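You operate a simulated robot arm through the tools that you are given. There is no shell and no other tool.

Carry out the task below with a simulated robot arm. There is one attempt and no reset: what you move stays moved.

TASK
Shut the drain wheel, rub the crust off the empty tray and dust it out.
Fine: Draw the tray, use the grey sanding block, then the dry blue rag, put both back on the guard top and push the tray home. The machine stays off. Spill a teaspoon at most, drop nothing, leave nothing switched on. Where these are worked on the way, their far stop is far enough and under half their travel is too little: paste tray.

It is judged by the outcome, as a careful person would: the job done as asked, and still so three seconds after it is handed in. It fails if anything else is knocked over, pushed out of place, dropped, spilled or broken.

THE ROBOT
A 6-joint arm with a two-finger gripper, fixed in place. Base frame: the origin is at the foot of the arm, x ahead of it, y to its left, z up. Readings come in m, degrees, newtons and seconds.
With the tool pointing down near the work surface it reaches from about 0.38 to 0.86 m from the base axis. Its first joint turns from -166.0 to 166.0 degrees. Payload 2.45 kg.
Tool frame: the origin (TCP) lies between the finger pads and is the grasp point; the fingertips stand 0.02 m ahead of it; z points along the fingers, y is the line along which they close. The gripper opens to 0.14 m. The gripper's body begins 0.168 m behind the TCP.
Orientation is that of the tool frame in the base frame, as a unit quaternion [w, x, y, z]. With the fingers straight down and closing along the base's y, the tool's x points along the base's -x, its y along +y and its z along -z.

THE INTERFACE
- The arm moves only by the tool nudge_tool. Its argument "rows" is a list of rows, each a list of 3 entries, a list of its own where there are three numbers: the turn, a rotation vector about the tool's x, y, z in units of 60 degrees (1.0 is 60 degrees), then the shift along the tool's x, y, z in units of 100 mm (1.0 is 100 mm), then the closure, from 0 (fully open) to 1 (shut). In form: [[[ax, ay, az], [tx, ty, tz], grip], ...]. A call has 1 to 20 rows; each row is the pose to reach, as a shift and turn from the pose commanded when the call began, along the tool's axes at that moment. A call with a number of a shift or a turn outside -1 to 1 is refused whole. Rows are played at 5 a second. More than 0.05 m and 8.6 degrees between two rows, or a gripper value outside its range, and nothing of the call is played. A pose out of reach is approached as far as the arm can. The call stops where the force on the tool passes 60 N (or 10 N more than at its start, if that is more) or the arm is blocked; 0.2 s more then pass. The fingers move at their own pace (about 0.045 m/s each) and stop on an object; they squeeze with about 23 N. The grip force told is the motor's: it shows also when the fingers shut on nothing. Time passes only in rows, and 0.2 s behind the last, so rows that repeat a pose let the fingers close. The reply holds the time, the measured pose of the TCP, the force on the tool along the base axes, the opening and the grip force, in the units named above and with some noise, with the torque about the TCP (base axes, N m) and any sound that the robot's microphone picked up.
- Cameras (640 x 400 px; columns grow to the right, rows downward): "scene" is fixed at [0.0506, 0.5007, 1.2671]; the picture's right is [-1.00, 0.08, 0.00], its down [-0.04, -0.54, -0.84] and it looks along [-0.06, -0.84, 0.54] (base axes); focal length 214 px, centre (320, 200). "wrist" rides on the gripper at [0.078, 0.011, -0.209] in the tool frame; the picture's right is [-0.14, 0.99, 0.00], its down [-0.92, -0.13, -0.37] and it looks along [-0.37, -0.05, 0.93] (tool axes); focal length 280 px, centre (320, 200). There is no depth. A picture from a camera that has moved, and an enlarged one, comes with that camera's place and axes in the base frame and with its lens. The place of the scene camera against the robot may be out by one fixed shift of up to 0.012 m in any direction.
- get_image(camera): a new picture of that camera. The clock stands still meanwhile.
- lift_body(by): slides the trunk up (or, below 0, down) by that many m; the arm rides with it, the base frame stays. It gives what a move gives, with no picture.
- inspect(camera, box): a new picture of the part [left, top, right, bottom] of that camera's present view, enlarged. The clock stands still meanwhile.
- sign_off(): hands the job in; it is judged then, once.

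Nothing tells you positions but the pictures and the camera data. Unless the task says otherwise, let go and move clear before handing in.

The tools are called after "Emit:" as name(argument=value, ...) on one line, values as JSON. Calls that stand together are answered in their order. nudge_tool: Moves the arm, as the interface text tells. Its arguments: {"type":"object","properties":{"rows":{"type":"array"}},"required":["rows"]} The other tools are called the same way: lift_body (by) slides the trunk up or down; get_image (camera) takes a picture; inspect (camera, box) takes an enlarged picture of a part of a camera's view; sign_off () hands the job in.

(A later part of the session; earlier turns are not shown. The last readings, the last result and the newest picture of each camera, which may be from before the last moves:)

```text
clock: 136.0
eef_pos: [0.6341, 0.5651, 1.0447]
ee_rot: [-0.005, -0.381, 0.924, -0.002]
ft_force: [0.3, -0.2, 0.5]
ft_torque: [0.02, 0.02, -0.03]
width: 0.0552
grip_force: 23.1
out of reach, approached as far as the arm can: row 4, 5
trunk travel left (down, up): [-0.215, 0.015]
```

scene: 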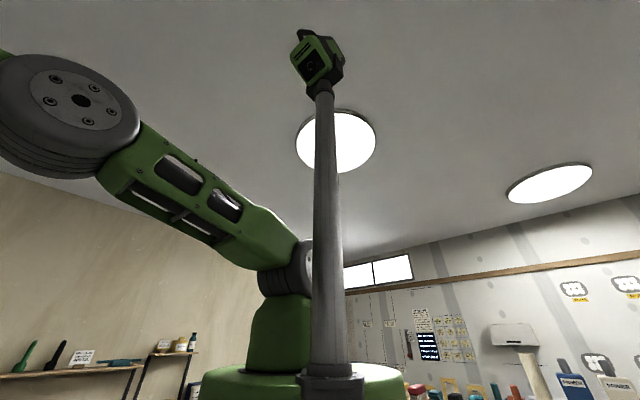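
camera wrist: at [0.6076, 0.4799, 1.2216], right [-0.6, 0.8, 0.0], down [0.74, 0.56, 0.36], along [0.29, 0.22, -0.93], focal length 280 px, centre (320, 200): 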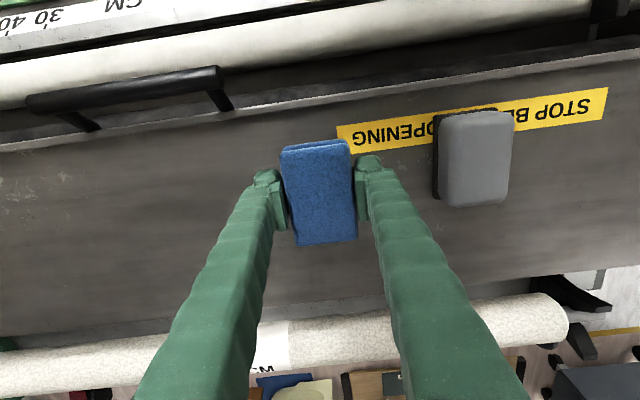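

Emit:
nudge_tool(rows=[[[0, 0, 0], [0, 0, -0.3], 1.0], [[0, 0, 0], [0.02, 0, -0.5], 1.0], [[0, 0, 0], [0.04, 0, -0.5], 1.0], [[0, 0, 0], [0.06, 0, -0.5], 1.0], [[0, 0, 0], [0.08, 0, -0.5], 1.0], [[0, 0, 0], [0.1, 0, -0.5], 1.0], [[0, 0, 0], [0.12, 0, -0.5], 1.0], [[0, 0, 0], [0.15, 0, -0.5], 1.0]])

Emit:
get_image(camera="scene")

```text
clock: 137.8
eef_pos: [0.6338, 0.5636, 1.0959]
ee_rot: [-0.005, -0.381, 0.924, -0.002]
ft_force: [0.1, -0.7, -0.4]
ft_torque: [0.01, -0.02, 0.0]
width: 0.0546
grip_force: 23.2
out of reach, approached as far as the arm can: row 3, 4, 5, 6, 7, 8
trunk travel left (down, up): [-0.215, 0.015]
```

```text
taken
```

scene: 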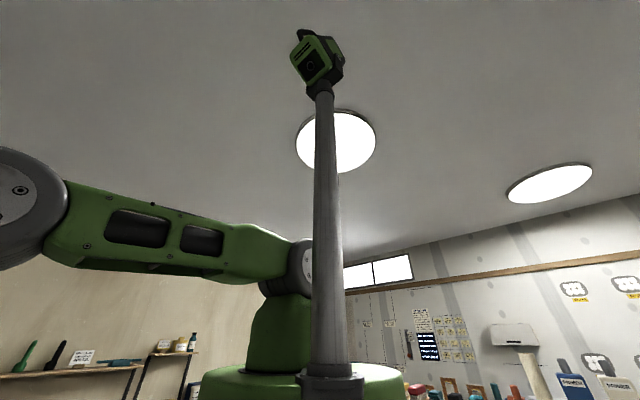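

Emit:
nudge_tool(rows=[[[0, 0, 0], [0.0, 0, -0.25], 1.0], [[0, 0, 0], [0.02, 0, -0.5], 1.0], [[0, 0, 0], [0.05, 0, -0.75], 1.0], [[0, 0, 0], [0.09, 0, -1.0], 1.0]])

Emit:
nudge_tool(rows=[[[0, 0, 0], [0.05, 0, -0.25], 1.0], [[0, 0, 0], [0.1, 0, -0.5], 1.0], [[0, 0, 0], [0.18, 0, -0.75], 1.0], [[0, 0, 0], [0.26, 0, -1.0], 1.0]])

```text
clock: 138.8
eef_pos: [0.627, 0.5597, 1.1971]
ee_rot: [-0.004, -0.382, 0.924, -0.002]
ft_force: [1.0, 0.5, -0.2]
ft_torque: [0.04, -0.04, 0.01]
width: 0.0548
grip_force: 23.1
trunk travel left (down, up): [-0.215, 0.015]
```

```text
clock: 139.8
eef_pos: [0.613, 0.5435, 1.2982]
ee_rot: [-0.005, -0.381, 0.924, -0.002]
ft_force: [-0.1, 0.5, 0.1]
ft_torque: [-0.01, 0.0, 0.03]
width: 0.0545
grip_force: 22.5
out of reach, approached as far as the arm can: row 3, 4
trunk travel left (down, up): [-0.215, 0.015]
```

Emit:
nudge_tool(rows=[[[0, 0, 0], [0.0, 0, 0.2], 1.0], [[0, 0, 0], [0.02, 0, 0.4], 1.0], [[0, 0, 0], [0.05, 0, 0.6], 1.0], [[0, 0, 0], [0.1, 0, 0.8], 1.0], [[0, 0, 0], [0.15, 0, 1.0], 1.0]])

```text
clock: 141.0
eef_pos: [0.6268, 0.5569, 1.2169]
ee_rot: [-0.004, -0.381, 0.924, -0.002]
ft_force: [-0.3, 0.6, -0.2]
ft_torque: [-0.01, -0.01, -0.01]
width: 0.0548
grip_force: 23.5
out of reach, approached as far as the arm can: row 1, 2, 3, 4, 5
trunk travel left (down, up): [-0.215, 0.015]
```

The elbow seems to have passed through straight onto the wrong side. I'll push the target slightly outward while lowering so it straightens and bends the right way, then retry inward.

Emit:
nudge_tool(rows=[[[0, 0, 0], [-0.1, -0.05, 0.2], 1.0], [[0, 0, 0], [-0.2, -0.1, 0.4], 1.0], [[0, 0, 0], [-0.3, -0.15, 0.6], 1.0], [[0, 0, 0], [-0.4, -0.2, 0.8], 1.0], [[0, 0, 0], [-0.4, -0.2, 1.0], 1.0]])

Emit:
nudge_tool(rows=[[[0, 0, 0], [-0.2, -0.1, 0.15], 1.0], [[0, 0, 0], [-0.2, -0.15, 0.3], 1.0], [[0, 0, 0], [-0.2, -0.2, 0.45], 1.0], [[0, 0, 0], [-0.2, -0.2, 0.6], 1.0], [[0, 0, 0], [-0.15, -0.2, 0.75], 1.0], [[0, 0, 0], [-0.1, -0.2, 0.85], 1.0]])

```text
clock: 142.2
eef_pos: [0.6471, 0.5543, 1.1158]
ee_rot: [-0.002, -0.382, 0.924, -0.002]
ft_force: [0.7, 0.2, -0.7]
ft_torque: [0.03, -0.04, -0.03]
width: 0.0549
grip_force: 23.4
out of reach, approached as far as the arm can: row 1, 2, 3, 4, 5
trunk travel left (down, up): [-0.215, 0.015]
```

```text
clock: 143.6
eef_pos: [0.6615, 0.5378, 1.034]
ee_rot: [-0.004, -0.382, 0.924, -0.001]
ft_force: [0.4, 0.0, -1.9]
ft_torque: [-0.01, 0.05, 0.0]
width: 0.0547
grip_force: 22.8
out of reach, approached as far as the arm can: row 1, 2, 3, 4, 5, 6
trunk travel left (down, up): [-0.215, 0.015]
```

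Emit:
nudge_tool(rows=[[[0, 0, 0], [0.03, 0, 0.06], 1.0], [[0, 0, 0], [0.06, 0, 0.12], 1.0], [[0, 0, 0], [0.1, 0, 0.18], 1.0], [[0, 0, 0], [0.15, 0, 0.24], 1.0], [[0, 0, 0], [0.2, 0, 0.3], 1.0], [[0, 0, 0], [0.3, 0, 0.3], 1.0]])

```text
clock: 145.0
eef_pos: [0.6573, 0.535, 1.0029]
ee_rot: [-0.005, -0.382, 0.924, -0.003]
ft_force: [-0.1, -0.6, -0.2]
ft_torque: [0.0, 0.02, -0.01]
width: 0.0551
grip_force: 22.9
out of reach, approached as far as the arm can: row 3, 4, 5, 6
trunk travel left (down, up): [-0.215, 0.015]
```

Emit:
nudge_tool(rows=[[[0, 0, 0], [0, -0.1, -0.3], 1.0], [[0, 0, 0], [0, -0.1, -0.6], 1.0], [[0, 0, 0], [0, -0.1, -0.8], 1.0], [[0, 0, 0], [0, -0.1, -0.8], 1.0]])

Emit:
nudge_tool(rows=[[[0, 0.1, 0], [0.32, 0, -0.02], 1.0], [[0, 0.2, 0], [0.64, 0, -0.07], 1.0], [[0, 0.3, 0], [0.96, 0, -0.15], 1.0], [[0, 0.3, 0], [0.96, 0, -0.15], 1.0]])

```text
clock: 146.0
eef_pos: [0.6682, 0.5295, 1.0839]
ee_rot: [-0.004, -0.382, 0.924, -0.002]
ft_force: [0.0, -0.5, 0.0]
ft_torque: [0.0, 0.01, -0.03]
width: 0.0549
grip_force: 22.7
trunk travel left (down, up): [-0.215, 0.015]
```

```text
clock: 147.0
eef_pos: [0.5987, 0.4588, 1.0983]
ee_rot: [-0.149, -0.377, 0.912, -0.061]
ft_force: [0.5, -0.4, -0.1]
ft_torque: [-0.01, -0.02, 0.03]
width: 0.0546
grip_force: 22.9
trunk travel left (down, up): [-0.215, 0.015]
```

Emit:
nudge_tool(rows=[[[0, 0, 0], [0.1, 0, 0.03], 1.0], [[0, 0, 0], [0.2, 0, 0.06], 1.0], [[0, 0, 0], [0.35, 0, 0.11], 1.0], [[0, 0, 0], [0.5, 0, 0.16], 1.0], [[0, 0, 0], [0.65, 0, 0.2], 1.0]])

```text
clock: 148.2
eef_pos: [0.5991, 0.4597, 1.0974]
ee_rot: [-0.149, -0.376, 0.912, -0.061]
ft_force: [0.1, 0.1, -0.9]
ft_torque: [-0.02, 0.03, 0.01]
width: 0.0548
grip_force: 22.9
out of reach, approached as far as the arm can: row 1, 2, 3, 4, 5
trunk travel left (down, up): [-0.215, 0.015]
```

Emit:
get_image(camera="scene")

Emit:
get_image(camera="wrist")

```text
taken
```

scene: 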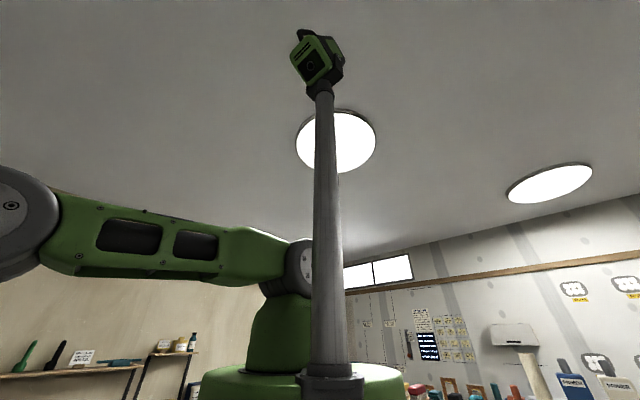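

```text
taken
camera wrist: at [0.5841, 0.4607, 1.3215], right [-0.61, 0.79, -0.04], down [0.79, 0.61, 0.06], along [0.07, 0.0, -1.0], focal length 280 px, centre (320, 200)
```

wrist: 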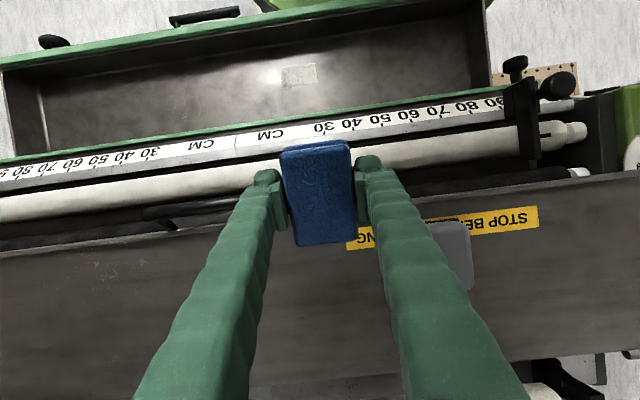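

Emit:
nudge_tool(rows=[[[0, 0.1, 0], [0.32, 0, -0.02], 1.0], [[0, 0.2, 0], [0.64, 0, -0.07], 1.0], [[0, 0.3, 0], [0.96, 0, -0.15], 1.0], [[0, 0.3, 0], [0.96, 0, -0.15], 1.0]])

Emit:
nudge_tool(rows=[[[0, 0, 0], [0.08, 0, 0.06], 1.0], [[0, 0, 0], [0.16, 0, 0.12], 1.0], [[0, 0, 0], [0.24, 0, 0.18], 1.0], [[0, 0, 0], [0.32, 0, 0.24], 1.0]])

```text
clock: 149.2
eef_pos: [0.5357, 0.4007, 1.1431]
ee_rot: [-0.288, -0.363, 0.878, -0.119]
ft_force: [1.1, 0.9, -1.9]
ft_torque: [-0.08, 0.07, 0.0]
width: 0.0549
grip_force: 22.8
out of reach, approached as far as the arm can: row 3, 4
trunk travel left (down, up): [-0.215, 0.015]
```

```text
clock: 150.2
eef_pos: [0.5064, 0.37, 1.1415]
ee_rot: [-0.289, -0.363, 0.878, -0.119]
ft_force: [-0.9, -0.5, -0.1]
ft_torque: [-0.01, -0.02, 0.03]
width: 0.055
grip_force: 22.8
trunk travel left (down, up): [-0.215, 0.015]
```

The elbow is bending the right way now. I'll continue inward, then bring the tool back to vertical.

Emit:
nudge_tool(rows=[[[0, 0, 0], [0.16, 0, 0.12], 1.0], [[0, 0, 0], [0.32, 0, 0.24], 1.0], [[0, 0, 0], [0.48, 0, 0.35], 1.0]])

Emit:
nudge_tool(rows=[[[0, -0.12, 0], [0, 0, 0], 1.0], [[0, -0.24, 0], [0, 0, 0], 1.0], [[0, -0.36, 0], [0, 0, 0], 1.0], [[0, -0.48, 0], [0, 0, 0], 1.0], [[0, -0.6, 0], [0, 0, 0], 1.0], [[0, -0.6, 0], [0, 0, 0], 1.0]])

Emit:
get_image(camera="wrist")

```text
clock: 151.0
eef_pos: [0.4633, 0.3285, 1.1414]
ee_rot: [-0.289, -0.363, 0.878, -0.119]
ft_force: [-0.6, 0.3, -0.6]
ft_torque: [0.01, -0.02, 0.01]
width: 0.0546
grip_force: 23.4
trunk travel left (down, up): [-0.215, 0.015]
```

```text
clock: 152.4
eef_pos: [0.4641, 0.3298, 1.1419]
ee_rot: [-0.002, -0.381, 0.925, -0.001]
ft_force: [0.1, 0.1, -0.4]
ft_torque: [0.01, 0.01, -0.01]
width: 0.0549
grip_force: 22.9
trunk travel left (down, up): [-0.215, 0.015]
```

```text
taken
camera wrist: at [0.4006, 0.2831, 1.352], right [-0.6, 0.8, 0.0], down [0.74, 0.56, 0.36], along [0.29, 0.22, -0.93], focal length 280 px, centre (320, 200)
```

wrist: 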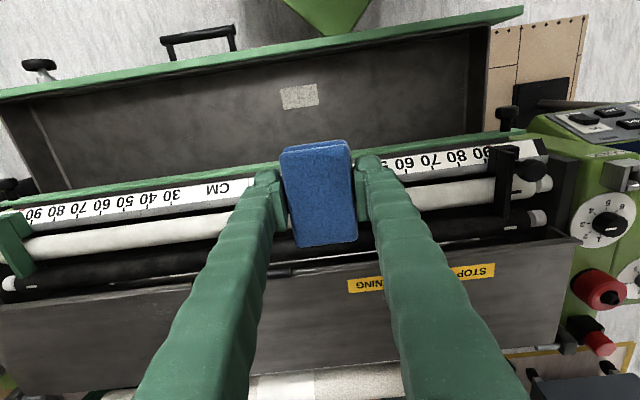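

The rag is held and the arm is free. I'll go over the dust patch and lower the rag into the tray.

Emit:
nudge_tool(rows=[[[0, 0, 0], [0.25, -0.1, 0.2], 1.0], [[0, 0, 0], [0.5, -0.25, 0.5], 1.0], [[0, 0, 0], [0.7, -0.35, 0.8], 1.0], [[0, 0, 0], [0.7, -0.35, 1.0], 1.0]])

Emit:
nudge_tool(rows=[[[0, 0, 0], [0, 0, 0.35], 1.0], [[0, 0, 0], [0, 0, 0.7], 1.0], [[0, 0, 0], [0, 0, 1.0], 1.0]])

Emit:
nudge_tool(rows=[[[0, 0, 0], [0, 0, 0.35], 1.0], [[0, 0, 0], [0, 0, 0.7], 1.0], [[0, 0, 0], [0, 0, 1.0], 1.0], [[0, 0, 0], [0, 0, 1.0], 1.0]])

Emit:
get_image(camera="wrist")

```text
clock: 153.4
eef_pos: [0.4402, 0.2558, 1.0417]
ee_rot: [-0.004, -0.381, 0.924, -0.001]
ft_force: [1.6, 0.3, -0.4]
ft_torque: [-0.02, 0.06, 0.01]
width: 0.0547
grip_force: 23.0
trunk travel left (down, up): [-0.215, 0.015]
```

```text
clock: 154.2
eef_pos: [0.437, 0.2565, 0.9426]
ee_rot: [-0.003, -0.382, 0.924, -0.001]
ft_force: [0.6, 0.2, -0.9]
ft_torque: [0.02, 0.0, 0.02]
width: 0.0548
grip_force: 22.8
trunk travel left (down, up): [-0.215, 0.015]
```

```text
clock: 155.2
eef_pos: [0.436, 0.2544, 0.8422]
ee_rot: [-0.002, -0.38, 0.925, -0.001]
ft_force: [0.1, 0.2, -0.5]
ft_torque: [0.0, -0.01, 0.01]
width: 0.0549
grip_force: 22.7
trunk travel left (down, up): [-0.215, 0.015]
```

```text
taken
camera wrist: at [0.3724, 0.2064, 1.0525], right [-0.6, 0.8, 0.0], down [0.74, 0.56, 0.36], along [0.29, 0.22, -0.93], focal length 280 px, centre (320, 200)
```

wrist: 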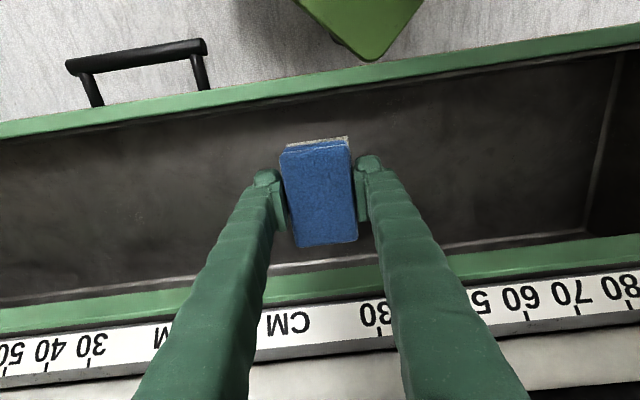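

Emit:
nudge_tool(rows=[[[0, 0, 0], [0, 0, 0.35], 1.0], [[0, 0, 0], [0, 0, 0.7], 1.0], [[0, 0, 0], [0, 0, 1.0], 1.0], [[0, 0, 0], [0, 0, 1.0], 1.0]])

Emit:
nudge_tool(rows=[[[0, 0, 0], [0, 0, 0.08], 1.0], [[0, 0, 0], [0, 0, 0.16], 1.0], [[0, 0, 0], [0, 0, 0.22], 1.0], [[0, 0, 0], [0, 0, 0.22], 1.0]])

```text
clock: 156.2
eef_pos: [0.437, 0.2522, 0.7425]
ee_rot: [-0.003, -0.381, 0.924, -0.001]
ft_force: [-0.7, -0.2, -0.9]
ft_torque: [-0.03, -0.02, -0.03]
width: 0.0547
grip_force: 23.1
trunk travel left (down, up): [-0.215, 0.015]
```

```text
clock: 157.2
eef_pos: [0.4369, 0.2537, 0.7201]
ee_rot: [-0.002, -0.381, 0.924, -0.001]
ft_force: [-0.1, -0.1, -0.9]
ft_torque: [0.01, 0.0, 0.0]
width: 0.0549
grip_force: 22.8
trunk travel left (down, up): [-0.215, 0.015]
```

Emit:
nudge_tool(rows=[[[0, 0, 0], [0, 0, 0.015], 1.0], [[0, 0, 0], [0, 0, 0.03], 1.0], [[0, 0, 0], [0, 0, 0.03], 1.0]])

```text
clock: 158.0
eef_pos: [0.4373, 0.2544, 0.7184]
ee_rot: [-0.002, -0.382, 0.924, -0.001]
ft_force: [-0.8, 0.1, 12.5]
ft_torque: [0.1, -0.07, 0.02]
width: 0.0549
grip_force: 23.0
trunk travel left (down, up): [-0.215, 0.015]
```

Contact at 12.5 N. Now I'll wipe back and forth over the dust patch.

Emit:
nudge_tool(rows=[[[0, 0, 0], [0, 0.15, 0], 1.0], [[0, 0, 0], [0, 0.3, 0], 1.0], [[0, 0, 0], [0, 0.45, 0], 1.0], [[0, 0, 0], [0, 0.25, 0], 1.0], [[0, 0, 0], [0, 0.05, 0], 1.0], [[0, 0, 0], [0, -0.15, 0], 1.0], [[0, 0, 0], [0, -0.35, 0], 1.0], [[0, 0, 0], [0.1, -0.45, 0.01], 1.0], [[0, 0, 0], [0.1, -0.25, 0.01], 1.0], [[0, 0, 0], [0.1, 0, 0.01], 1.0], [[0, 0, 0], [0.1, 0.25, 0.01], 1.0], [[0, 0, 0], [0.1, 0.45, 0.01], 1.0], [[0, 0, 0], [-0.1, 0.45, 0.01], 1.0], [[0, 0, 0], [-0.1, 0.2, 0.015], 1.0], [[0, 0, 0], [-0.1, -0.05, 0.015], 1.0], [[0, 0, 0], [-0.1, -0.3, 0.015], 1.0], [[0, 0, 0], [-0.1, -0.45, 0.015], 1.0], [[0, 0, 0], [0, -0.3, 0.015], 1.0], [[0, 0, 0], [0, -0.1, 0.015], 1.0], [[0, 0, 0], [0, 0, 0.015], 1.0]])

Emit:
nudge_tool(rows=[[[0, 0, 0], [0, 0, -0.3], 1.0], [[0, 0, 0], [0, 0.2, -0.6], 1.0], [[0, 0, 0], [0, 0.5, -0.9], 1.0], [[0, 0, 0], [0, 0.8, -1.0], 1.0], [[0, 0, 0], [0, 1.0, -1.0], 1.0], [[0, 0, 0], [0, 1.0, -1.0], 1.0]])

Emit:
get_image(camera="wrist")

```text
clock: 162.2
eef_pos: [0.4355, 0.2529, 0.7144]
ee_rot: [-0.003, -0.382, 0.924, -0.001]
ft_force: [-1.2, 0.9, 1.4]
ft_torque: [0.03, -0.09, 0.03]
width: 0.0553
grip_force: 23.1
trunk travel left (down, up): [-0.215, 0.015]
```

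```text
clock: 163.6
eef_pos: [0.3663, 0.3261, 0.8157]
ee_rot: [-0.003, -0.382, 0.924, -0.002]
ft_force: [0.8, -0.1, -1.0]
ft_torque: [0.0, 0.01, 0.01]
width: 0.055
grip_force: 23.5
trunk travel left (down, up): [-0.215, 0.015]
```

```text
taken
camera wrist: at [0.3036, 0.2789, 1.0268], right [-0.6, 0.8, 0.0], down [0.74, 0.56, 0.36], along [0.29, 0.22, -0.93], focal length 280 px, centre (320, 200)
```

wrist: 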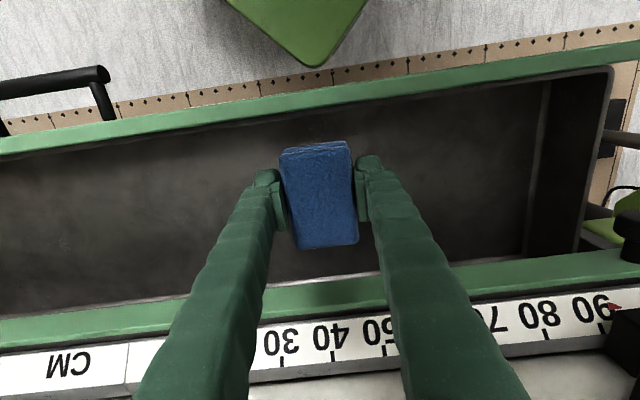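

The patch looks gone. Let me zoom in to verify there's no residue.

Emit:
inspect(camera="wrist", box=[120, 110, 300, 260])

Emit:
inspect(camera="wrist", box=[360, 80, 620, 270])

```text
2.67 times, centred on (210, 185) of wrist
camera zoom: at [0.3036, 0.2789, 1.0268], right [-0.6, 0.8, 0.0], down [0.74, 0.56, 0.36], along [0.29, 0.22, -0.93], focal length 748 px, centre (613, 240)
```

zoom: 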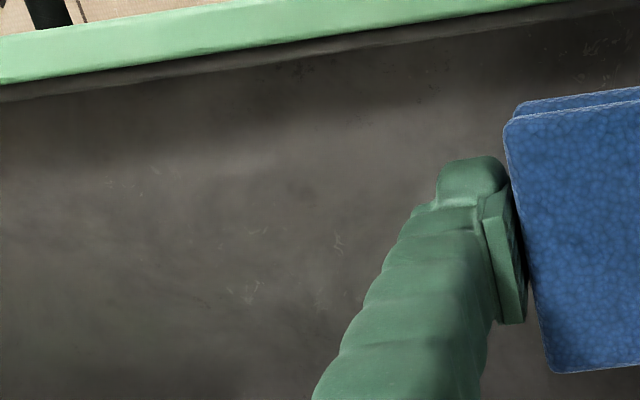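

```text
2.11 times, centred on (490, 175) of wrist
camera zoom: at [0.3036, 0.2789, 1.0268], right [-0.6, 0.8, 0.0], down [0.74, 0.56, 0.36], along [0.29, 0.22, -0.93], focal length 590 px, centre (-38, 253)
```

zoom: 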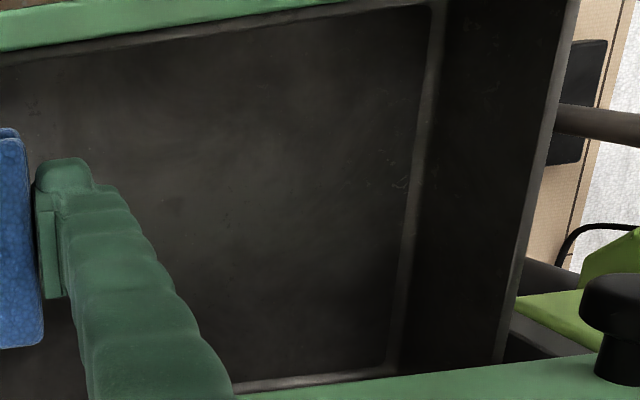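

The tray floor is clean. Now I'll raise the rag, lower the trunk to the best height for the guard, and carry the rag back.

Emit:
nudge_tool(rows=[[[0, 0, 0], [0, 0, -0.35], 1.0], [[0, 0, 0], [0, 0, -0.7], 1.0], [[0, 0, 0], [0, 0, -1.0], 1.0]])

Emit:
nudge_tool(rows=[[[0, 0, 0], [0, 0, -0.35], 1.0], [[0, 0, 0], [0, 0, -0.7], 1.0], [[0, 0, 0], [0, 0, -1.0], 1.0]])

Emit:
nudge_tool(rows=[[[0, 0, 0], [0, 0, -0.35], 1.0], [[0, 0, 0], [0, 0, -0.7], 1.0], [[0, 0, 0], [0, 0, -0.85], 1.0], [[0, 0, 0], [0, 0, -0.85], 1.0]])

Emit:
get_image(camera="wrist")

Emit:
lift_body(by=-0.09)

```text
clock: 164.4
eef_pos: [0.367, 0.3258, 0.9175]
ee_rot: [-0.002, -0.381, 0.924, -0.001]
ft_force: [0.2, -0.4, -0.7]
ft_torque: [0.02, -0.06, 0.0]
width: 0.0553
grip_force: 23.1
trunk travel left (down, up): [-0.215, 0.015]
```

```text
clock: 165.2
eef_pos: [0.3662, 0.3257, 1.0157]
ee_rot: [-0.002, -0.382, 0.924, -0.001]
ft_force: [-0.2, 0.9, -1.5]
ft_torque: [0.01, 0.02, 0.0]
width: 0.0549
grip_force: 23.2
trunk travel left (down, up): [-0.215, 0.015]
```

```text
clock: 166.2
eef_pos: [0.3675, 0.3271, 1.1025]
ee_rot: [-0.003, -0.382, 0.924, -0.002]
ft_force: [0.1, 0.6, -0.7]
ft_torque: [0.0, -0.01, -0.02]
width: 0.055
grip_force: 23.5
trunk travel left (down, up): [-0.215, 0.015]
```

```text
taken
camera wrist: at [0.3049, 0.2793, 1.3113], right [-0.6, 0.8, 0.0], down [0.74, 0.56, 0.36], along [0.29, 0.22, -0.93], focal length 280 px, centre (320, 200)
```

wrist: 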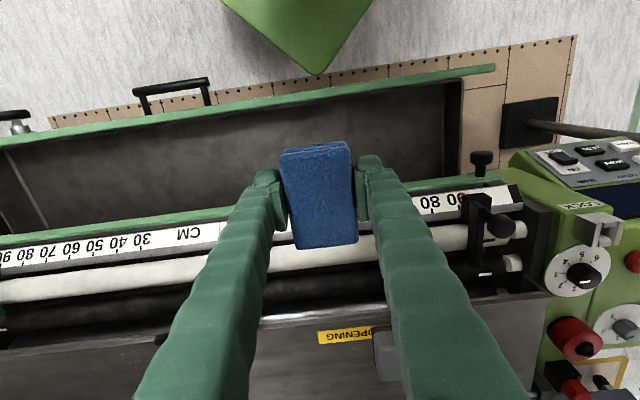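

```text
clock: 167.5
eef_pos: [0.367, 0.3264, 1.0118]
ee_rot: [-0.003, -0.381, 0.924, -0.001]
ft_force: [-1.0, -0.3, -0.7]
ft_torque: [0.0, 0.01, -0.01]
width: 0.0552
grip_force: 22.7
trunk travel left (down, up): [-0.125, 0.105]
```

Emit:
nudge_tool(rows=[[[0, 0, 0], [-0.3, -0.03, 0], 1.0], [[0, 0, 0], [-0.6, -0.06, 0], 1.0], [[0, 0, 0], [-0.9, -0.1, 0], 1.0]])

Emit:
nudge_tool(rows=[[[0, 0, 0], [-0.3, -0.03, 0], 1.0], [[0, 0, 0], [-0.6, -0.06, 0], 1.0], [[0, 0, 0], [-0.9, -0.1, 0], 1.0]])

Emit:
nudge_tool(rows=[[[0, 0, 0], [-0.3, -0.03, 0], 1.0], [[0, 0, 0], [-0.6, -0.06, 0], 1.0], [[0, 0, 0], [-0.9, -0.1, 0], 1.0], [[0, 0, 0], [-0.9, -0.1, 0], 1.0]])

Emit:
get_image(camera="wrist")

```text
clock: 168.3
eef_pos: [0.4381, 0.3825, 1.0108]
ee_rot: [-0.002, -0.382, 0.924, -0.002]
ft_force: [0.0, -0.1, -1.2]
ft_torque: [-0.05, 0.0, 0.01]
width: 0.055
grip_force: 23.0
trunk travel left (down, up): [-0.125, 0.105]
```

```text
clock: 169.1
eef_pos: [0.5105, 0.4402, 1.01]
ee_rot: [-0.004, -0.381, 0.925, -0.002]
ft_force: [0.4, 0.4, 0.0]
ft_torque: [0.0, -0.01, 0.01]
width: 0.0553
grip_force: 22.8
trunk travel left (down, up): [-0.125, 0.105]
```

```text
clock: 170.1
eef_pos: [0.5817, 0.4978, 1.0111]
ee_rot: [-0.004, -0.382, 0.924, -0.001]
ft_force: [-0.5, -0.4, -0.7]
ft_torque: [0.01, 0.02, 0.04]
width: 0.0552
grip_force: 22.4
trunk travel left (down, up): [-0.125, 0.105]
```

```text
taken
camera wrist: at [0.5187, 0.4505, 1.2211], right [-0.6, 0.8, 0.0], down [0.74, 0.56, 0.36], along [0.29, 0.22, -0.93], focal length 280 px, centre (320, 200)
```

wrist: 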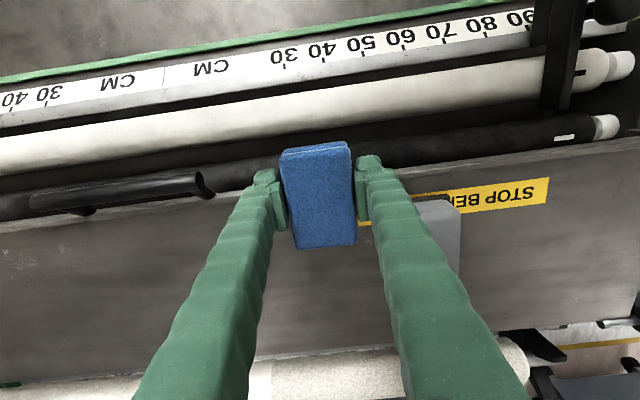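

Emit:
nudge_tool(rows=[[[0, 0, 0], [-0.3, -0.2, 0], 1.0], [[0, 0, 0], [-0.55, -0.4, 0], 1.0], [[0, 0, 0], [-0.67, -0.58, 0.05], 1.0], [[0, 0, 0], [-0.67, -0.58, 0.1], 1.0], [[0, 0, 0], [-0.67, -0.58, 0.1], 1.0]])

Emit:
get_image(camera="wrist")

```text
clock: 171.3
eef_pos: [0.6693, 0.5022, 1.0]
ee_rot: [-0.003, -0.381, 0.925, -0.001]
ft_force: [0.0, 0.4, -0.3]
ft_torque: [-0.02, 0.02, 0.03]
width: 0.0549
grip_force: 22.3
trunk travel left (down, up): [-0.125, 0.105]
```

```text
taken
camera wrist: at [0.6058, 0.4553, 1.2091], right [-0.6, 0.8, 0.0], down [0.74, 0.56, 0.36], along [0.29, 0.22, -0.93], focal length 280 px, centre (320, 200)
```

wrist: 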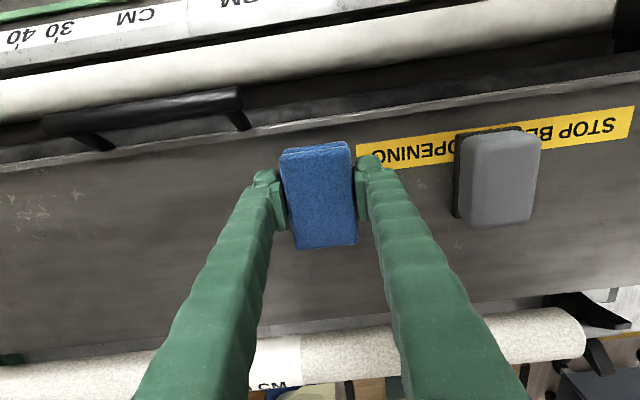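

Emit:
nudge_tool(rows=[[[0, 0, 0], [0, 0, 0.1], 1.0], [[0, 0, 0], [0, 0, 0.2], 1.0], [[0, 0, 0], [0, 0, 0.28], 1.0], [[0, 0, 0], [0, 0, 0.28], 1.0]])

Emit:
nudge_tool(rows=[[[0, 0, 0], [0, 0, 0.01], 1.0], [[0, 0, 0], [0, 0, 0.025], 1.0], [[0, 0, 0], [0, 0, 0.04], 1.0], [[0, 0, 0], [0, 0, 0.04], 1.0]])

```text
clock: 172.3
eef_pos: [0.6681, 0.5013, 0.9711]
ee_rot: [-0.004, -0.382, 0.924, -0.002]
ft_force: [-0.3, 0.8, -1.5]
ft_torque: [0.04, -0.01, 0.01]
width: 0.055
grip_force: 22.7
trunk travel left (down, up): [-0.125, 0.105]
```

```text
clock: 173.3
eef_pos: [0.6676, 0.5013, 0.9668]
ee_rot: [-0.003, -0.382, 0.924, 0.0]
ft_force: [0.7, 0.1, -0.6]
ft_torque: [0.06, -0.01, 0.0]
width: 0.0549
grip_force: 22.5
trunk travel left (down, up): [-0.125, 0.105]
```

Emit:
nudge_tool(rows=[[[0, 0, 0], [0, 0, 0.01], 1.0], [[0, 0, 0], [0, 0, 0.02], 1.0], [[0, 0, 0], [0, 0, 0.02], 1.0]])

```text
clock: 174.1
eef_pos: [0.668, 0.5014, 0.9666]
ee_rot: [-0.002, -0.382, 0.924, -0.002]
ft_force: [-0.5, -2.2, 12.4]
ft_torque: [-0.13, 0.1, -0.01]
width: 0.055
grip_force: 23.1
trunk travel left (down, up): [-0.125, 0.105]
```

The rag is down on the guard (12 N). Releasing and rising.

Emit:
nudge_tool(rows=[[[0, 0, 0], [0, 0, -0.01], 0.58], [[0, 0, 0], [0, 0, -0.01], 0.5], [[0, 0, 0], [0, 0, -0.01], 0.4], [[0, 0, 0], [0, 0, -0.01], 0.357], [[0, 0, 0], [0, 0, -0.1], 0.357], [[0, 0, 0], [0, 0, -0.3], 0.357], [[0, 0, 0], [0.1, 0, -0.5], 0.357], [[0, 0, 0], [0.2, 0, -0.5], 0.357]])

Emit:
get_image(camera="wrist")

```text
clock: 175.9
eef_pos: [0.6546, 0.486, 1.0146]
ee_rot: [-0.002, -0.381, 0.925, -0.001]
ft_force: [-0.3, 0.5, -0.2]
ft_torque: [-0.02, -0.04, -0.02]
width: 0.0903
grip_force: 0.1
trunk travel left (down, up): [-0.125, 0.105]
```

```text
taken
camera wrist: at [0.5909, 0.4389, 1.2249], right [-0.6, 0.8, 0.0], down [0.74, 0.56, 0.36], along [0.29, 0.22, -0.93], focal length 280 px, centre (320, 200)
```

wrist: 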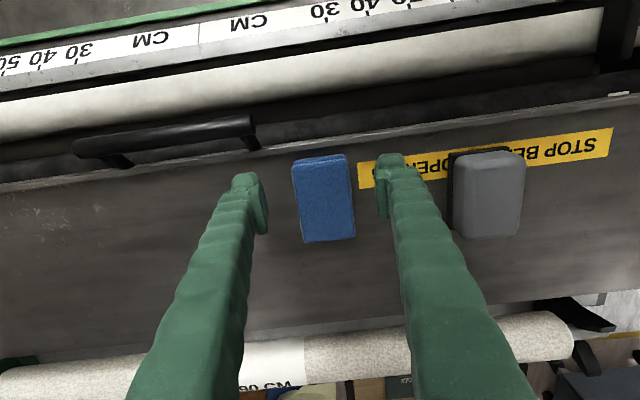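

Both items are back on the guard. Next I'll go back to the tray handle to push the tray home; first inward and over to the handle's line.

Emit:
nudge_tool(rows=[[[0, 0, 0], [0.3, 0, -0.1], 0.5], [[0, 0, 0], [0.6, 0, -0.2], 0.6], [[0, 0, 0], [0.9, 0, -0.3], 0.714]])

Emit:
nudge_tool(rows=[[[0, 0, 0], [0.3, -0.1, 0], 0.714], [[0, 0, 0], [0.6, -0.2, 0], 0.714], [[0, 0, 0], [0.9, -0.3, 0], 0.714]])

Emit:
nudge_tool(rows=[[[0, 0, 0], [0.3, -0.27, 0], 0.714], [[0, 0, 0], [0.6, -0.54, 0], 0.714], [[0, 0, 0], [0.9, -0.8, 0], 0.714]])

Emit:
nudge_tool(rows=[[[0, 0, 0], [0.28, -0.28, 0], 0.714], [[0, 0, 0], [0.56, -0.56, 0], 0.714], [[0, 0, 0], [0.85, -0.85, 0], 0.714], [[0, 0, 0], [0.85, -0.85, 0], 0.714]])

Emit:
get_image(camera="wrist")

```text
clock: 176.7
eef_pos: [0.591, 0.4249, 1.0467]
ee_rot: [-0.002, -0.382, 0.924, -0.001]
ft_force: [0.1, -0.1, -0.1]
ft_torque: [0.02, 0.01, 0.02]
width: 0.04
grip_force: 0.1
trunk travel left (down, up): [-0.125, 0.105]
```

```text
clock: 177.5
eef_pos: [0.5491, 0.3398, 1.0464]
ee_rot: [-0.003, -0.382, 0.924, 0.0]
ft_force: [-0.5, -0.3, 0.0]
ft_torque: [-0.02, 0.03, -0.04]
width: 0.0399
grip_force: 0.1
trunk travel left (down, up): [-0.125, 0.105]
```

```text
clock: 178.3
eef_pos: [0.543, 0.2195, 1.0477]
ee_rot: [-0.003, -0.382, 0.924, -0.001]
ft_force: [0.4, 0.1, 0.3]
ft_torque: [0.0, -0.03, -0.02]
width: 0.0401
grip_force: 0.1
trunk travel left (down, up): [-0.125, 0.105]
```

```text
clock: 179.3
eef_pos: [0.5426, 0.0988, 1.0481]
ee_rot: [-0.003, -0.382, 0.924, -0.001]
ft_force: [-0.3, -0.6, 0.4]
ft_torque: [-0.01, -0.01, -0.01]
width: 0.0401
grip_force: 0.1
trunk travel left (down, up): [-0.125, 0.105]
```

```text
taken
camera wrist: at [0.4789, 0.0519, 1.2576], right [-0.6, 0.8, 0.0], down [0.74, 0.56, 0.36], along [0.29, 0.22, -0.93], focal length 280 px, centre (320, 200)
```

wrist: 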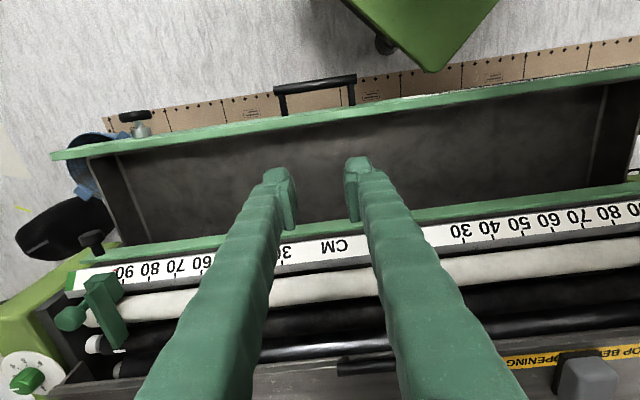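

The tray is fully visible and clean. The bar handle is now at n≈0.366. I'll turn the tool so the fingers close vertically and approach the bar as before.

Emit:
nudge_tool(rows=[[[0, 0, 0.13], [0, 0, 0], 0.714], [[0, 0, 0.26], [0, 0, 0], 0.714], [[0, 0, 0.39], [0, 0, 0], 0.714], [[0, 0, 0.52], [0, 0, 0], 0.714], [[0, 0, 0.65], [0, 0, 0], 0.714], [[0, 0, 0.75], [0, 0, 0], 0.714]])

Emit:
nudge_tool(rows=[[[0, 0, 0.13], [0, 0, 0], 0.714], [[0, 0, 0.26], [0, 0, 0], 0.714], [[0, 0, 0.39], [0, 0, 0], 0.714], [[0, 0, 0.52], [0, 0, 0], 0.714], [[0, 0, 0.65], [0, 0, 0], 0.714], [[0, 0, 0.75], [0, 0, 0], 0.714], [[0, 0, 0.75], [0, 0, 0], 0.714]])

Emit:
get_image(camera="wrist")

```text
clock: 180.7
eef_pos: [0.5409, 0.1, 1.0469]
ee_rot: [-0.003, 0.003, 1.0, -0.002]
ft_force: [-0.4, -0.5, -0.3]
ft_torque: [-0.01, 0.05, 0.02]
width: 0.0398
grip_force: 0.1
trunk travel left (down, up): [-0.125, 0.105]
```

```text
clock: 182.3
eef_pos: [0.5409, 0.0985, 1.0474]
ee_rot: [-0.001, 0.384, 0.923, -0.003]
ft_force: [-0.1, -0.2, -0.2]
ft_torque: [-0.03, 0.0, 0.0]
width: 0.04
grip_force: 0.0
trunk travel left (down, up): [-0.125, 0.105]
```

```text
taken
camera wrist: at [0.4939, 0.1623, 1.2567], right [0.8, 0.6, -0.01], down [0.56, -0.74, 0.37], along [0.22, -0.3, -0.93], focal length 280 px, centre (320, 200)
```

wrist: 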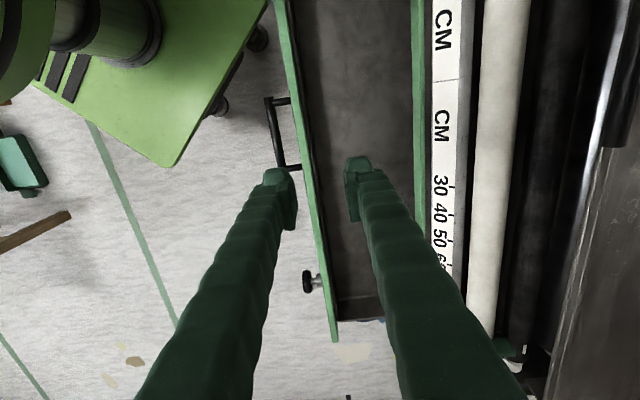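

Emit:
nudge_tool(rows=[[[-0.13, 0, 0], [0.03, -0.2, 0.1], 0.714], [[-0.26, 0, 0], [0.06, -0.4, 0.2], 0.714], [[-0.39, 0, 0], [0.09, -0.6, 0.3], 0.714], [[-0.5, 0, 0], [0.09, -0.6, 0.3], 0.714]])

Emit:
nudge_tool(rows=[[[-0.13, 0, 0], [0, -0.3, 0.1], 0.714], [[-0.26, 0, 0], [0, -0.6, 0.2], 0.714], [[-0.39, 0, 0], [0, -0.8, 0.35], 0.714], [[-0.5, 0, 0], [0, -0.97, 0.48], 0.714], [[-0.5, 0, 0], [0, -0.97, 0.48], 0.714]])

Emit:
get_image(camera="wrist")

```text
clock: 183.3
eef_pos: [0.4869, 0.0637, 1.0162]
ee_rot: [0.087, 0.382, 0.889, 0.238]
ft_force: [2.9, -1.4, 0.2]
ft_torque: [0.22, 0.36, 0.29]
width: 0.0401
grip_force: 0.1
out of reach, approached as far as the arm can: row 2, 3
trunk travel left (down, up): [-0.125, 0.105]
```

```text
clock: 184.5
eef_pos: [0.4468, 0.02, 0.9275]
ee_rot: [0.191, 0.333, 0.801, 0.46]
ft_force: [-0.6, -0.3, -0.5]
ft_torque: [0.04, -0.01, 0.0]
width: 0.0399
grip_force: 0.1
out of reach, approached as far as the arm can: row 1, 2
trunk travel left (down, up): [-0.125, 0.105]
```

```text
taken
camera wrist: at [0.2669, -0.0494, 1.0432], right [0.45, 0.25, 0.86], down [0.38, -0.92, 0.08], along [0.81, 0.29, -0.51], focal length 280 px, centre (320, 200)
```

wrist: 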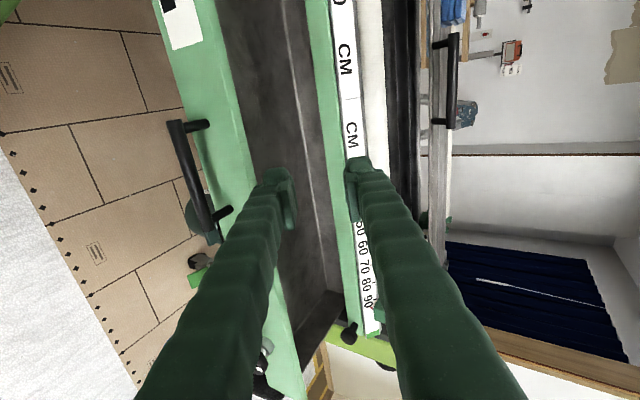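

Emit:
nudge_tool(rows=[[[0, 0, 0], [0, -0.27, 0.15], 0.714], [[0, 0, 0], [0, -0.54, 0.3], 0.714], [[0, 0, 0], [0, -0.82, 0.44], 0.714]])

Emit:
nudge_tool(rows=[[[0, 0, 0], [0, -0.27, 0.14], 0.714], [[0, 0, 0], [0, -0.5, 0.26], 0.714], [[0, 0, 0], [0, -0.65, 0.34], 0.714], [[0, 0, 0], [0, -0.65, 0.34], 0.714]])

Emit:
get_image(camera="wrist")

```text
clock: 185.3
eef_pos: [0.4457, 0.0188, 0.8358]
ee_rot: [0.191, 0.333, 0.801, 0.459]
ft_force: [-0.5, 0.3, 0.4]
ft_torque: [0.0, 0.0, 0.01]
width: 0.0402
grip_force: 0.1
trunk travel left (down, up): [-0.125, 0.105]
```

```text
clock: 186.3
eef_pos: [0.4429, 0.0147, 0.7618]
ee_rot: [0.191, 0.333, 0.801, 0.46]
ft_force: [0.4, 0.4, 0.5]
ft_torque: [-0.03, 0.01, 0.03]
width: 0.0402
grip_force: 0.0
trunk travel left (down, up): [-0.125, 0.105]
```

```text
taken
camera wrist: at [0.2624, -0.0538, 0.8775], right [0.45, 0.26, 0.85], down [0.38, -0.92, 0.08], along [0.81, 0.29, -0.51], focal length 280 px, centre (320, 200)
```

wrist: 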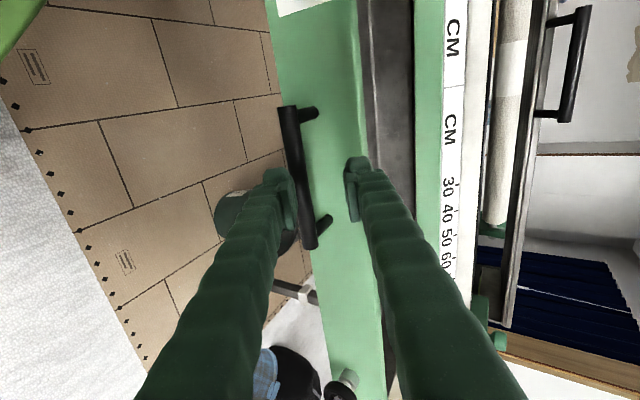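

Emit:
nudge_tool(rows=[[[0, 0, 0], [0, -0.1, 0], 0.714], [[0, 0, 0], [0, -0.19, 0], 0.714], [[0, 0, 0], [0, -0.19, 0.2], 0.714], [[0, 0, 0], [0, -0.19, 0.2], 0.714]])

Emit:
get_image(camera="wrist")

```text
clock: 187.3
eef_pos: [0.4486, 0.0206, 0.7348]
ee_rot: [0.19, 0.334, 0.801, 0.46]
ft_force: [-0.3, 0.4, 0.9]
ft_torque: [-0.01, 0.0, 0.02]
width: 0.0399
grip_force: 0.0
trunk travel left (down, up): [-0.125, 0.105]
```

```text
taken
camera wrist: at [0.2681, -0.0479, 0.8503], right [0.45, 0.26, 0.85], down [0.38, -0.92, 0.08], along [0.81, 0.29, -0.51], focal length 280 px, centre (320, 200)
```

wrist: 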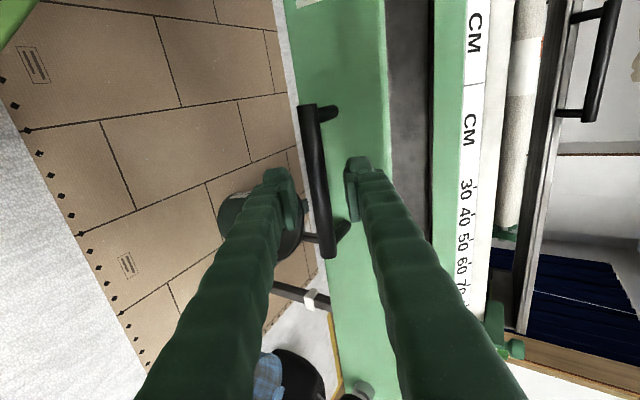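

Emit:
nudge_tool(rows=[[[0, 0, 0], [0, 0, 0.12], 0.714], [[0, 0, 0], [0, 0, 0.24], 0.714], [[0, 0, 0], [0, 0, 0.32], 0.714], [[0, 0, 0], [0, 0, 0.32], 0.714]])

Emit:
inspect(camera="wrist", box=[220, 100, 420, 300])

```text
clock: 188.3
eef_pos: [0.4692, 0.0402, 0.7185]
ee_rot: [0.19, 0.333, 0.801, 0.459]
ft_force: [0.1, 0.1, 0.7]
ft_torque: [0.0, 0.0, -0.01]
width: 0.04
grip_force: 0.0
trunk travel left (down, up): [-0.125, 0.105]
```

```text
2.00 times, centred on (320, 200) of wrist
camera zoom: at [0.2888, -0.0287, 0.8343], right [0.45, 0.26, 0.85], down [0.38, -0.92, 0.08], along [0.81, 0.29, -0.51], focal length 561 px, centre (320, 200)
```

zoom: 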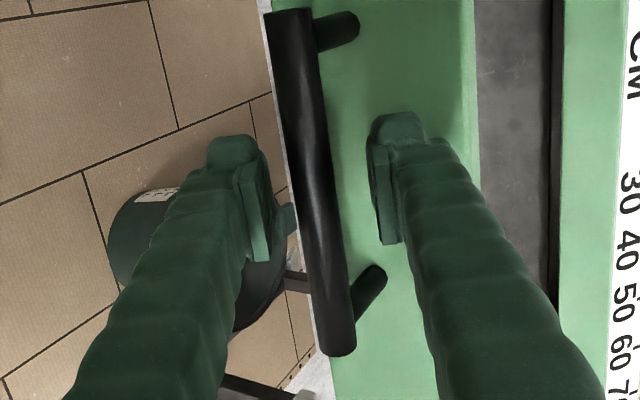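

Emit:
nudge_tool(rows=[[[0, 0, 0], [0, 0, 0], 0.8], [[0, 0, 0], [0, 0, 0], 0.9], [[0, 0, 0], [0, 0, 0], 1.0], [[0, 0, 0], [0, 0, 0], 1.0], [[0, 0, 0], [0, 0, 0], 1.0]])

```text
clock: 189.5
eef_pos: [0.4677, 0.0397, 0.7155]
ee_rot: [0.189, 0.333, 0.802, 0.458]
ft_force: [-3.2, -1.3, -32.1]
ft_torque: [-0.41, -0.01, -0.19]
width: 0.0168
grip_force: 42.8
trunk travel left (down, up): [-0.125, 0.105]
```

Emit:
nudge_tool(rows=[[[0, 0, 0], [0, -0.03, 0.015], 1.0], [[0, 0, 0], [0, -0.03, 0.015], 1.0]])

Emit:
nudge_tool(rows=[[[0, 0, 0], [0, 0.07, 0.12], 1.0], [[0, 0, 0], [0, 0.14, 0.242], 1.0], [[0, 0, 0], [0, 0.21, 0.364], 1.0], [[0, 0, 0], [0, 0.28, 0.485], 1.0]])

Emit:
get_image(camera="wrist")

```text
clock: 190.1
eef_pos: [0.468, 0.0393, 0.7171]
ee_rot: [0.191, 0.332, 0.801, 0.461]
ft_force: [-1.9, 0.1, -4.7]
ft_torque: [0.1, 0.27, 0.57]
width: 0.0169
grip_force: 42.3
trunk travel left (down, up): [-0.125, 0.105]
```

```text
clock: 191.1
eef_pos: [0.5084, 0.0784, 0.7167]
ee_rot: [0.192, 0.332, 0.8, 0.461]
ft_force: [0.5, 5.6, 13.7]
ft_torque: [-0.15, -0.3, -0.57]
width: 0.017
grip_force: 42.0
trunk travel left (down, up): [-0.125, 0.105]
```

```text
taken
camera wrist: at [0.3281, 0.0108, 0.832], right [0.45, 0.26, 0.86], down [0.38, -0.92, 0.08], along [0.81, 0.29, -0.51], focal length 280 px, centre (320, 200)
```

wrist: 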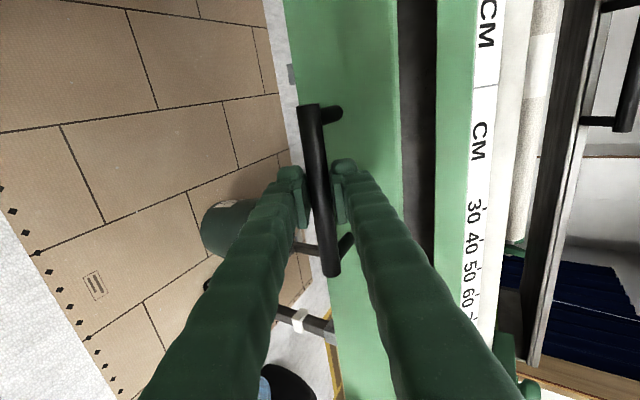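

Emit:
nudge_tool(rows=[[[0, 0, 0], [0, 0.1, 0.173], 1.0], [[0, 0, 0], [0, 0.2, 0.346], 1.0], [[0, 0, 0], [0, 0.3, 0.52], 1.0], [[0, 0, 0], [0, 0.4, 0.693], 1.0]])

Emit:
nudge_tool(rows=[[[0, 0, 0], [0, 0.1, 0.173], 1.0], [[0, 0, 0], [0, 0.2, 0.346], 1.0], [[0, 0, 0], [0, 0.3, 0.52], 1.0], [[0, 0, 0], [0, 0.35, 0.606], 1.0]])

Emit:
get_image(camera="wrist")

```text
clock: 192.1
eef_pos: [0.5655, 0.1354, 0.717]
ee_rot: [0.194, 0.332, 0.799, 0.462]
ft_force: [-2.4, 9.2, 32.7]
ft_torque: [-0.07, -0.38, -0.98]
width: 0.017
grip_force: 42.0
trunk travel left (down, up): [-0.125, 0.105]
```

```text
clock: 193.1
eef_pos: [0.6144, 0.1859, 0.7169]
ee_rot: [0.193, 0.331, 0.8, 0.461]
ft_force: [-7.5, 7.0, 31.7]
ft_torque: [0.03, -0.37, -0.86]
width: 0.0167
grip_force: 42.3
trunk travel left (down, up): [-0.125, 0.105]
```

```text
taken
camera wrist: at [0.434, 0.117, 0.8311], right [0.45, 0.25, 0.86], down [0.38, -0.92, 0.08], along [0.81, 0.29, -0.51], focal length 280 px, centre (320, 200)
```

wrist: 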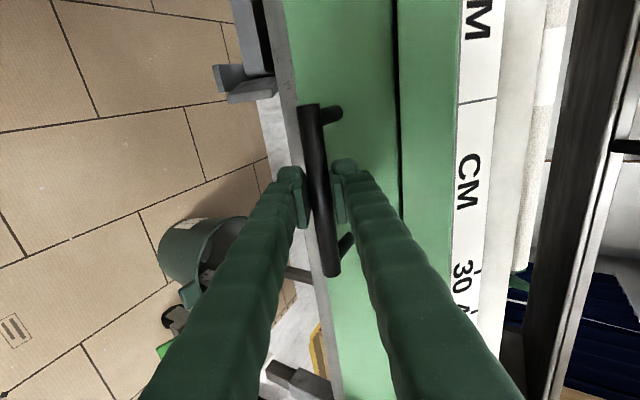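

Emit:
nudge_tool(rows=[[[0, 0, 0], [0, 0.025, -0.012], 1.0], [[0, 0, 0], [0, 0.075, 0.075], 1.0], [[0, 0, 0], [0, 0.125, 0.161], 1.0], [[0, 0, 0], [0, 0.165, 0.231], 1.0]])

Emit:
nudge_tool(rows=[[[0, 0, 0], [0, 0.02, 0.035], 1.0], [[0, 0, 0], [0, 0.04, 0.07], 1.0], [[0, 0, 0], [0, 0.06, 0.104], 1.0], [[0, 0, 0], [0, 0.08, 0.139], 1.0]])

Emit:
get_image(camera="wrist")

```text
clock: 194.1
eef_pos: [0.6338, 0.205, 0.7167]
ee_rot: [0.191, 0.332, 0.801, 0.459]
ft_force: [-6.7, 4.8, 17.0]
ft_torque: [-0.03, -0.24, -0.28]
width: 0.0166
grip_force: 42.7
trunk travel left (down, up): [-0.125, 0.105]
```

```text
clock: 194.9
eef_pos: [0.6393, 0.2094, 0.7177]
ee_rot: [0.19, 0.337, 0.8, 0.458]
ft_force: [-20.4, -21.5, 29.9]
ft_torque: [0.05, -0.04, 0.3]
width: 0.0168
grip_force: 42.3
trunk travel left (down, up): [-0.125, 0.105]
stopped in row 4: the force on the tool passed its limit at 64 N (the readings are from after the stop); the commanded pose is now the measured one
```

```text
taken
camera wrist: at [0.4586, 0.1419, 0.8334], right [0.46, 0.25, 0.85], down [0.37, -0.92, 0.07], along [0.81, 0.28, -0.52], focal length 280 px, centre (320, 200)
```

wrist: 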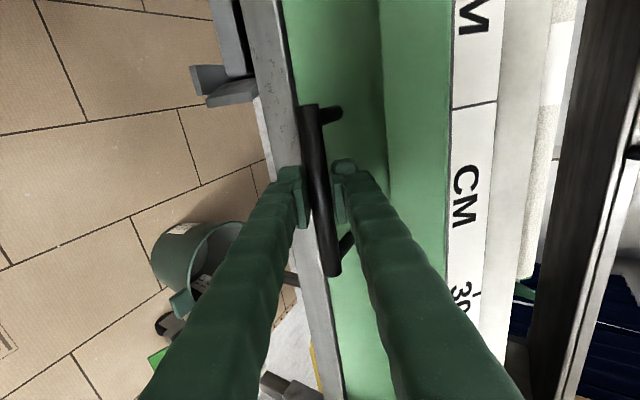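

The tray reached its home stop (push force rose to the limit, and the handle is back at its original position). I'll release the bar and back off cleanly.

Emit:
nudge_tool(rows=[[[0, 0, 0], [0, 0, 0], 0.85], [[0, 0, 0], [0, 0, 0], 0.75], [[0, 0, 0], [0, 0, 0], 0.714], [[0, 0, 0], [0, 0, 0], 0.714]])

Emit:
nudge_tool(rows=[[[0, 0, 0], [0, 0, -0.2], 0.714], [[0, 0, 0], [0, 0, -0.5], 0.714], [[0, 0, 0], [0, 0, -0.8], 0.714], [[0, 0, 0], [0, 0, -1.0], 0.714]])

Emit:
get_image(camera="wrist")

```text
clock: 195.9
eef_pos: [0.6407, 0.2105, 0.7134]
ee_rot: [0.188, 0.338, 0.801, 0.456]
ft_force: [1.0, -0.9, -0.5]
ft_torque: [-0.03, 0.0, 0.0]
width: 0.0403
grip_force: 0.2
trunk travel left (down, up): [-0.125, 0.105]
```

```text
clock: 196.9
eef_pos: [0.5802, 0.151, 0.7654]
ee_rot: [0.188, 0.337, 0.802, 0.456]
ft_force: [0.2, -0.9, -0.3]
ft_torque: [-0.03, 0.01, -0.02]
width: 0.04
grip_force: 0.0
trunk travel left (down, up): [-0.125, 0.105]
```

```text
taken
camera wrist: at [0.4006, 0.0826, 0.8829], right [0.46, 0.26, 0.85], down [0.38, -0.92, 0.07], along [0.8, 0.28, -0.52], focal length 280 px, centre (320, 200)
```

wrist: 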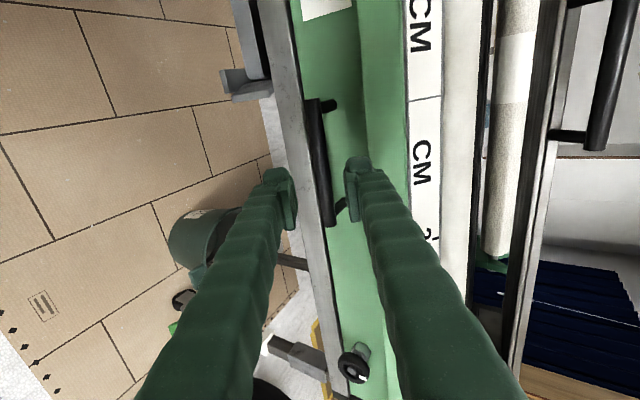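

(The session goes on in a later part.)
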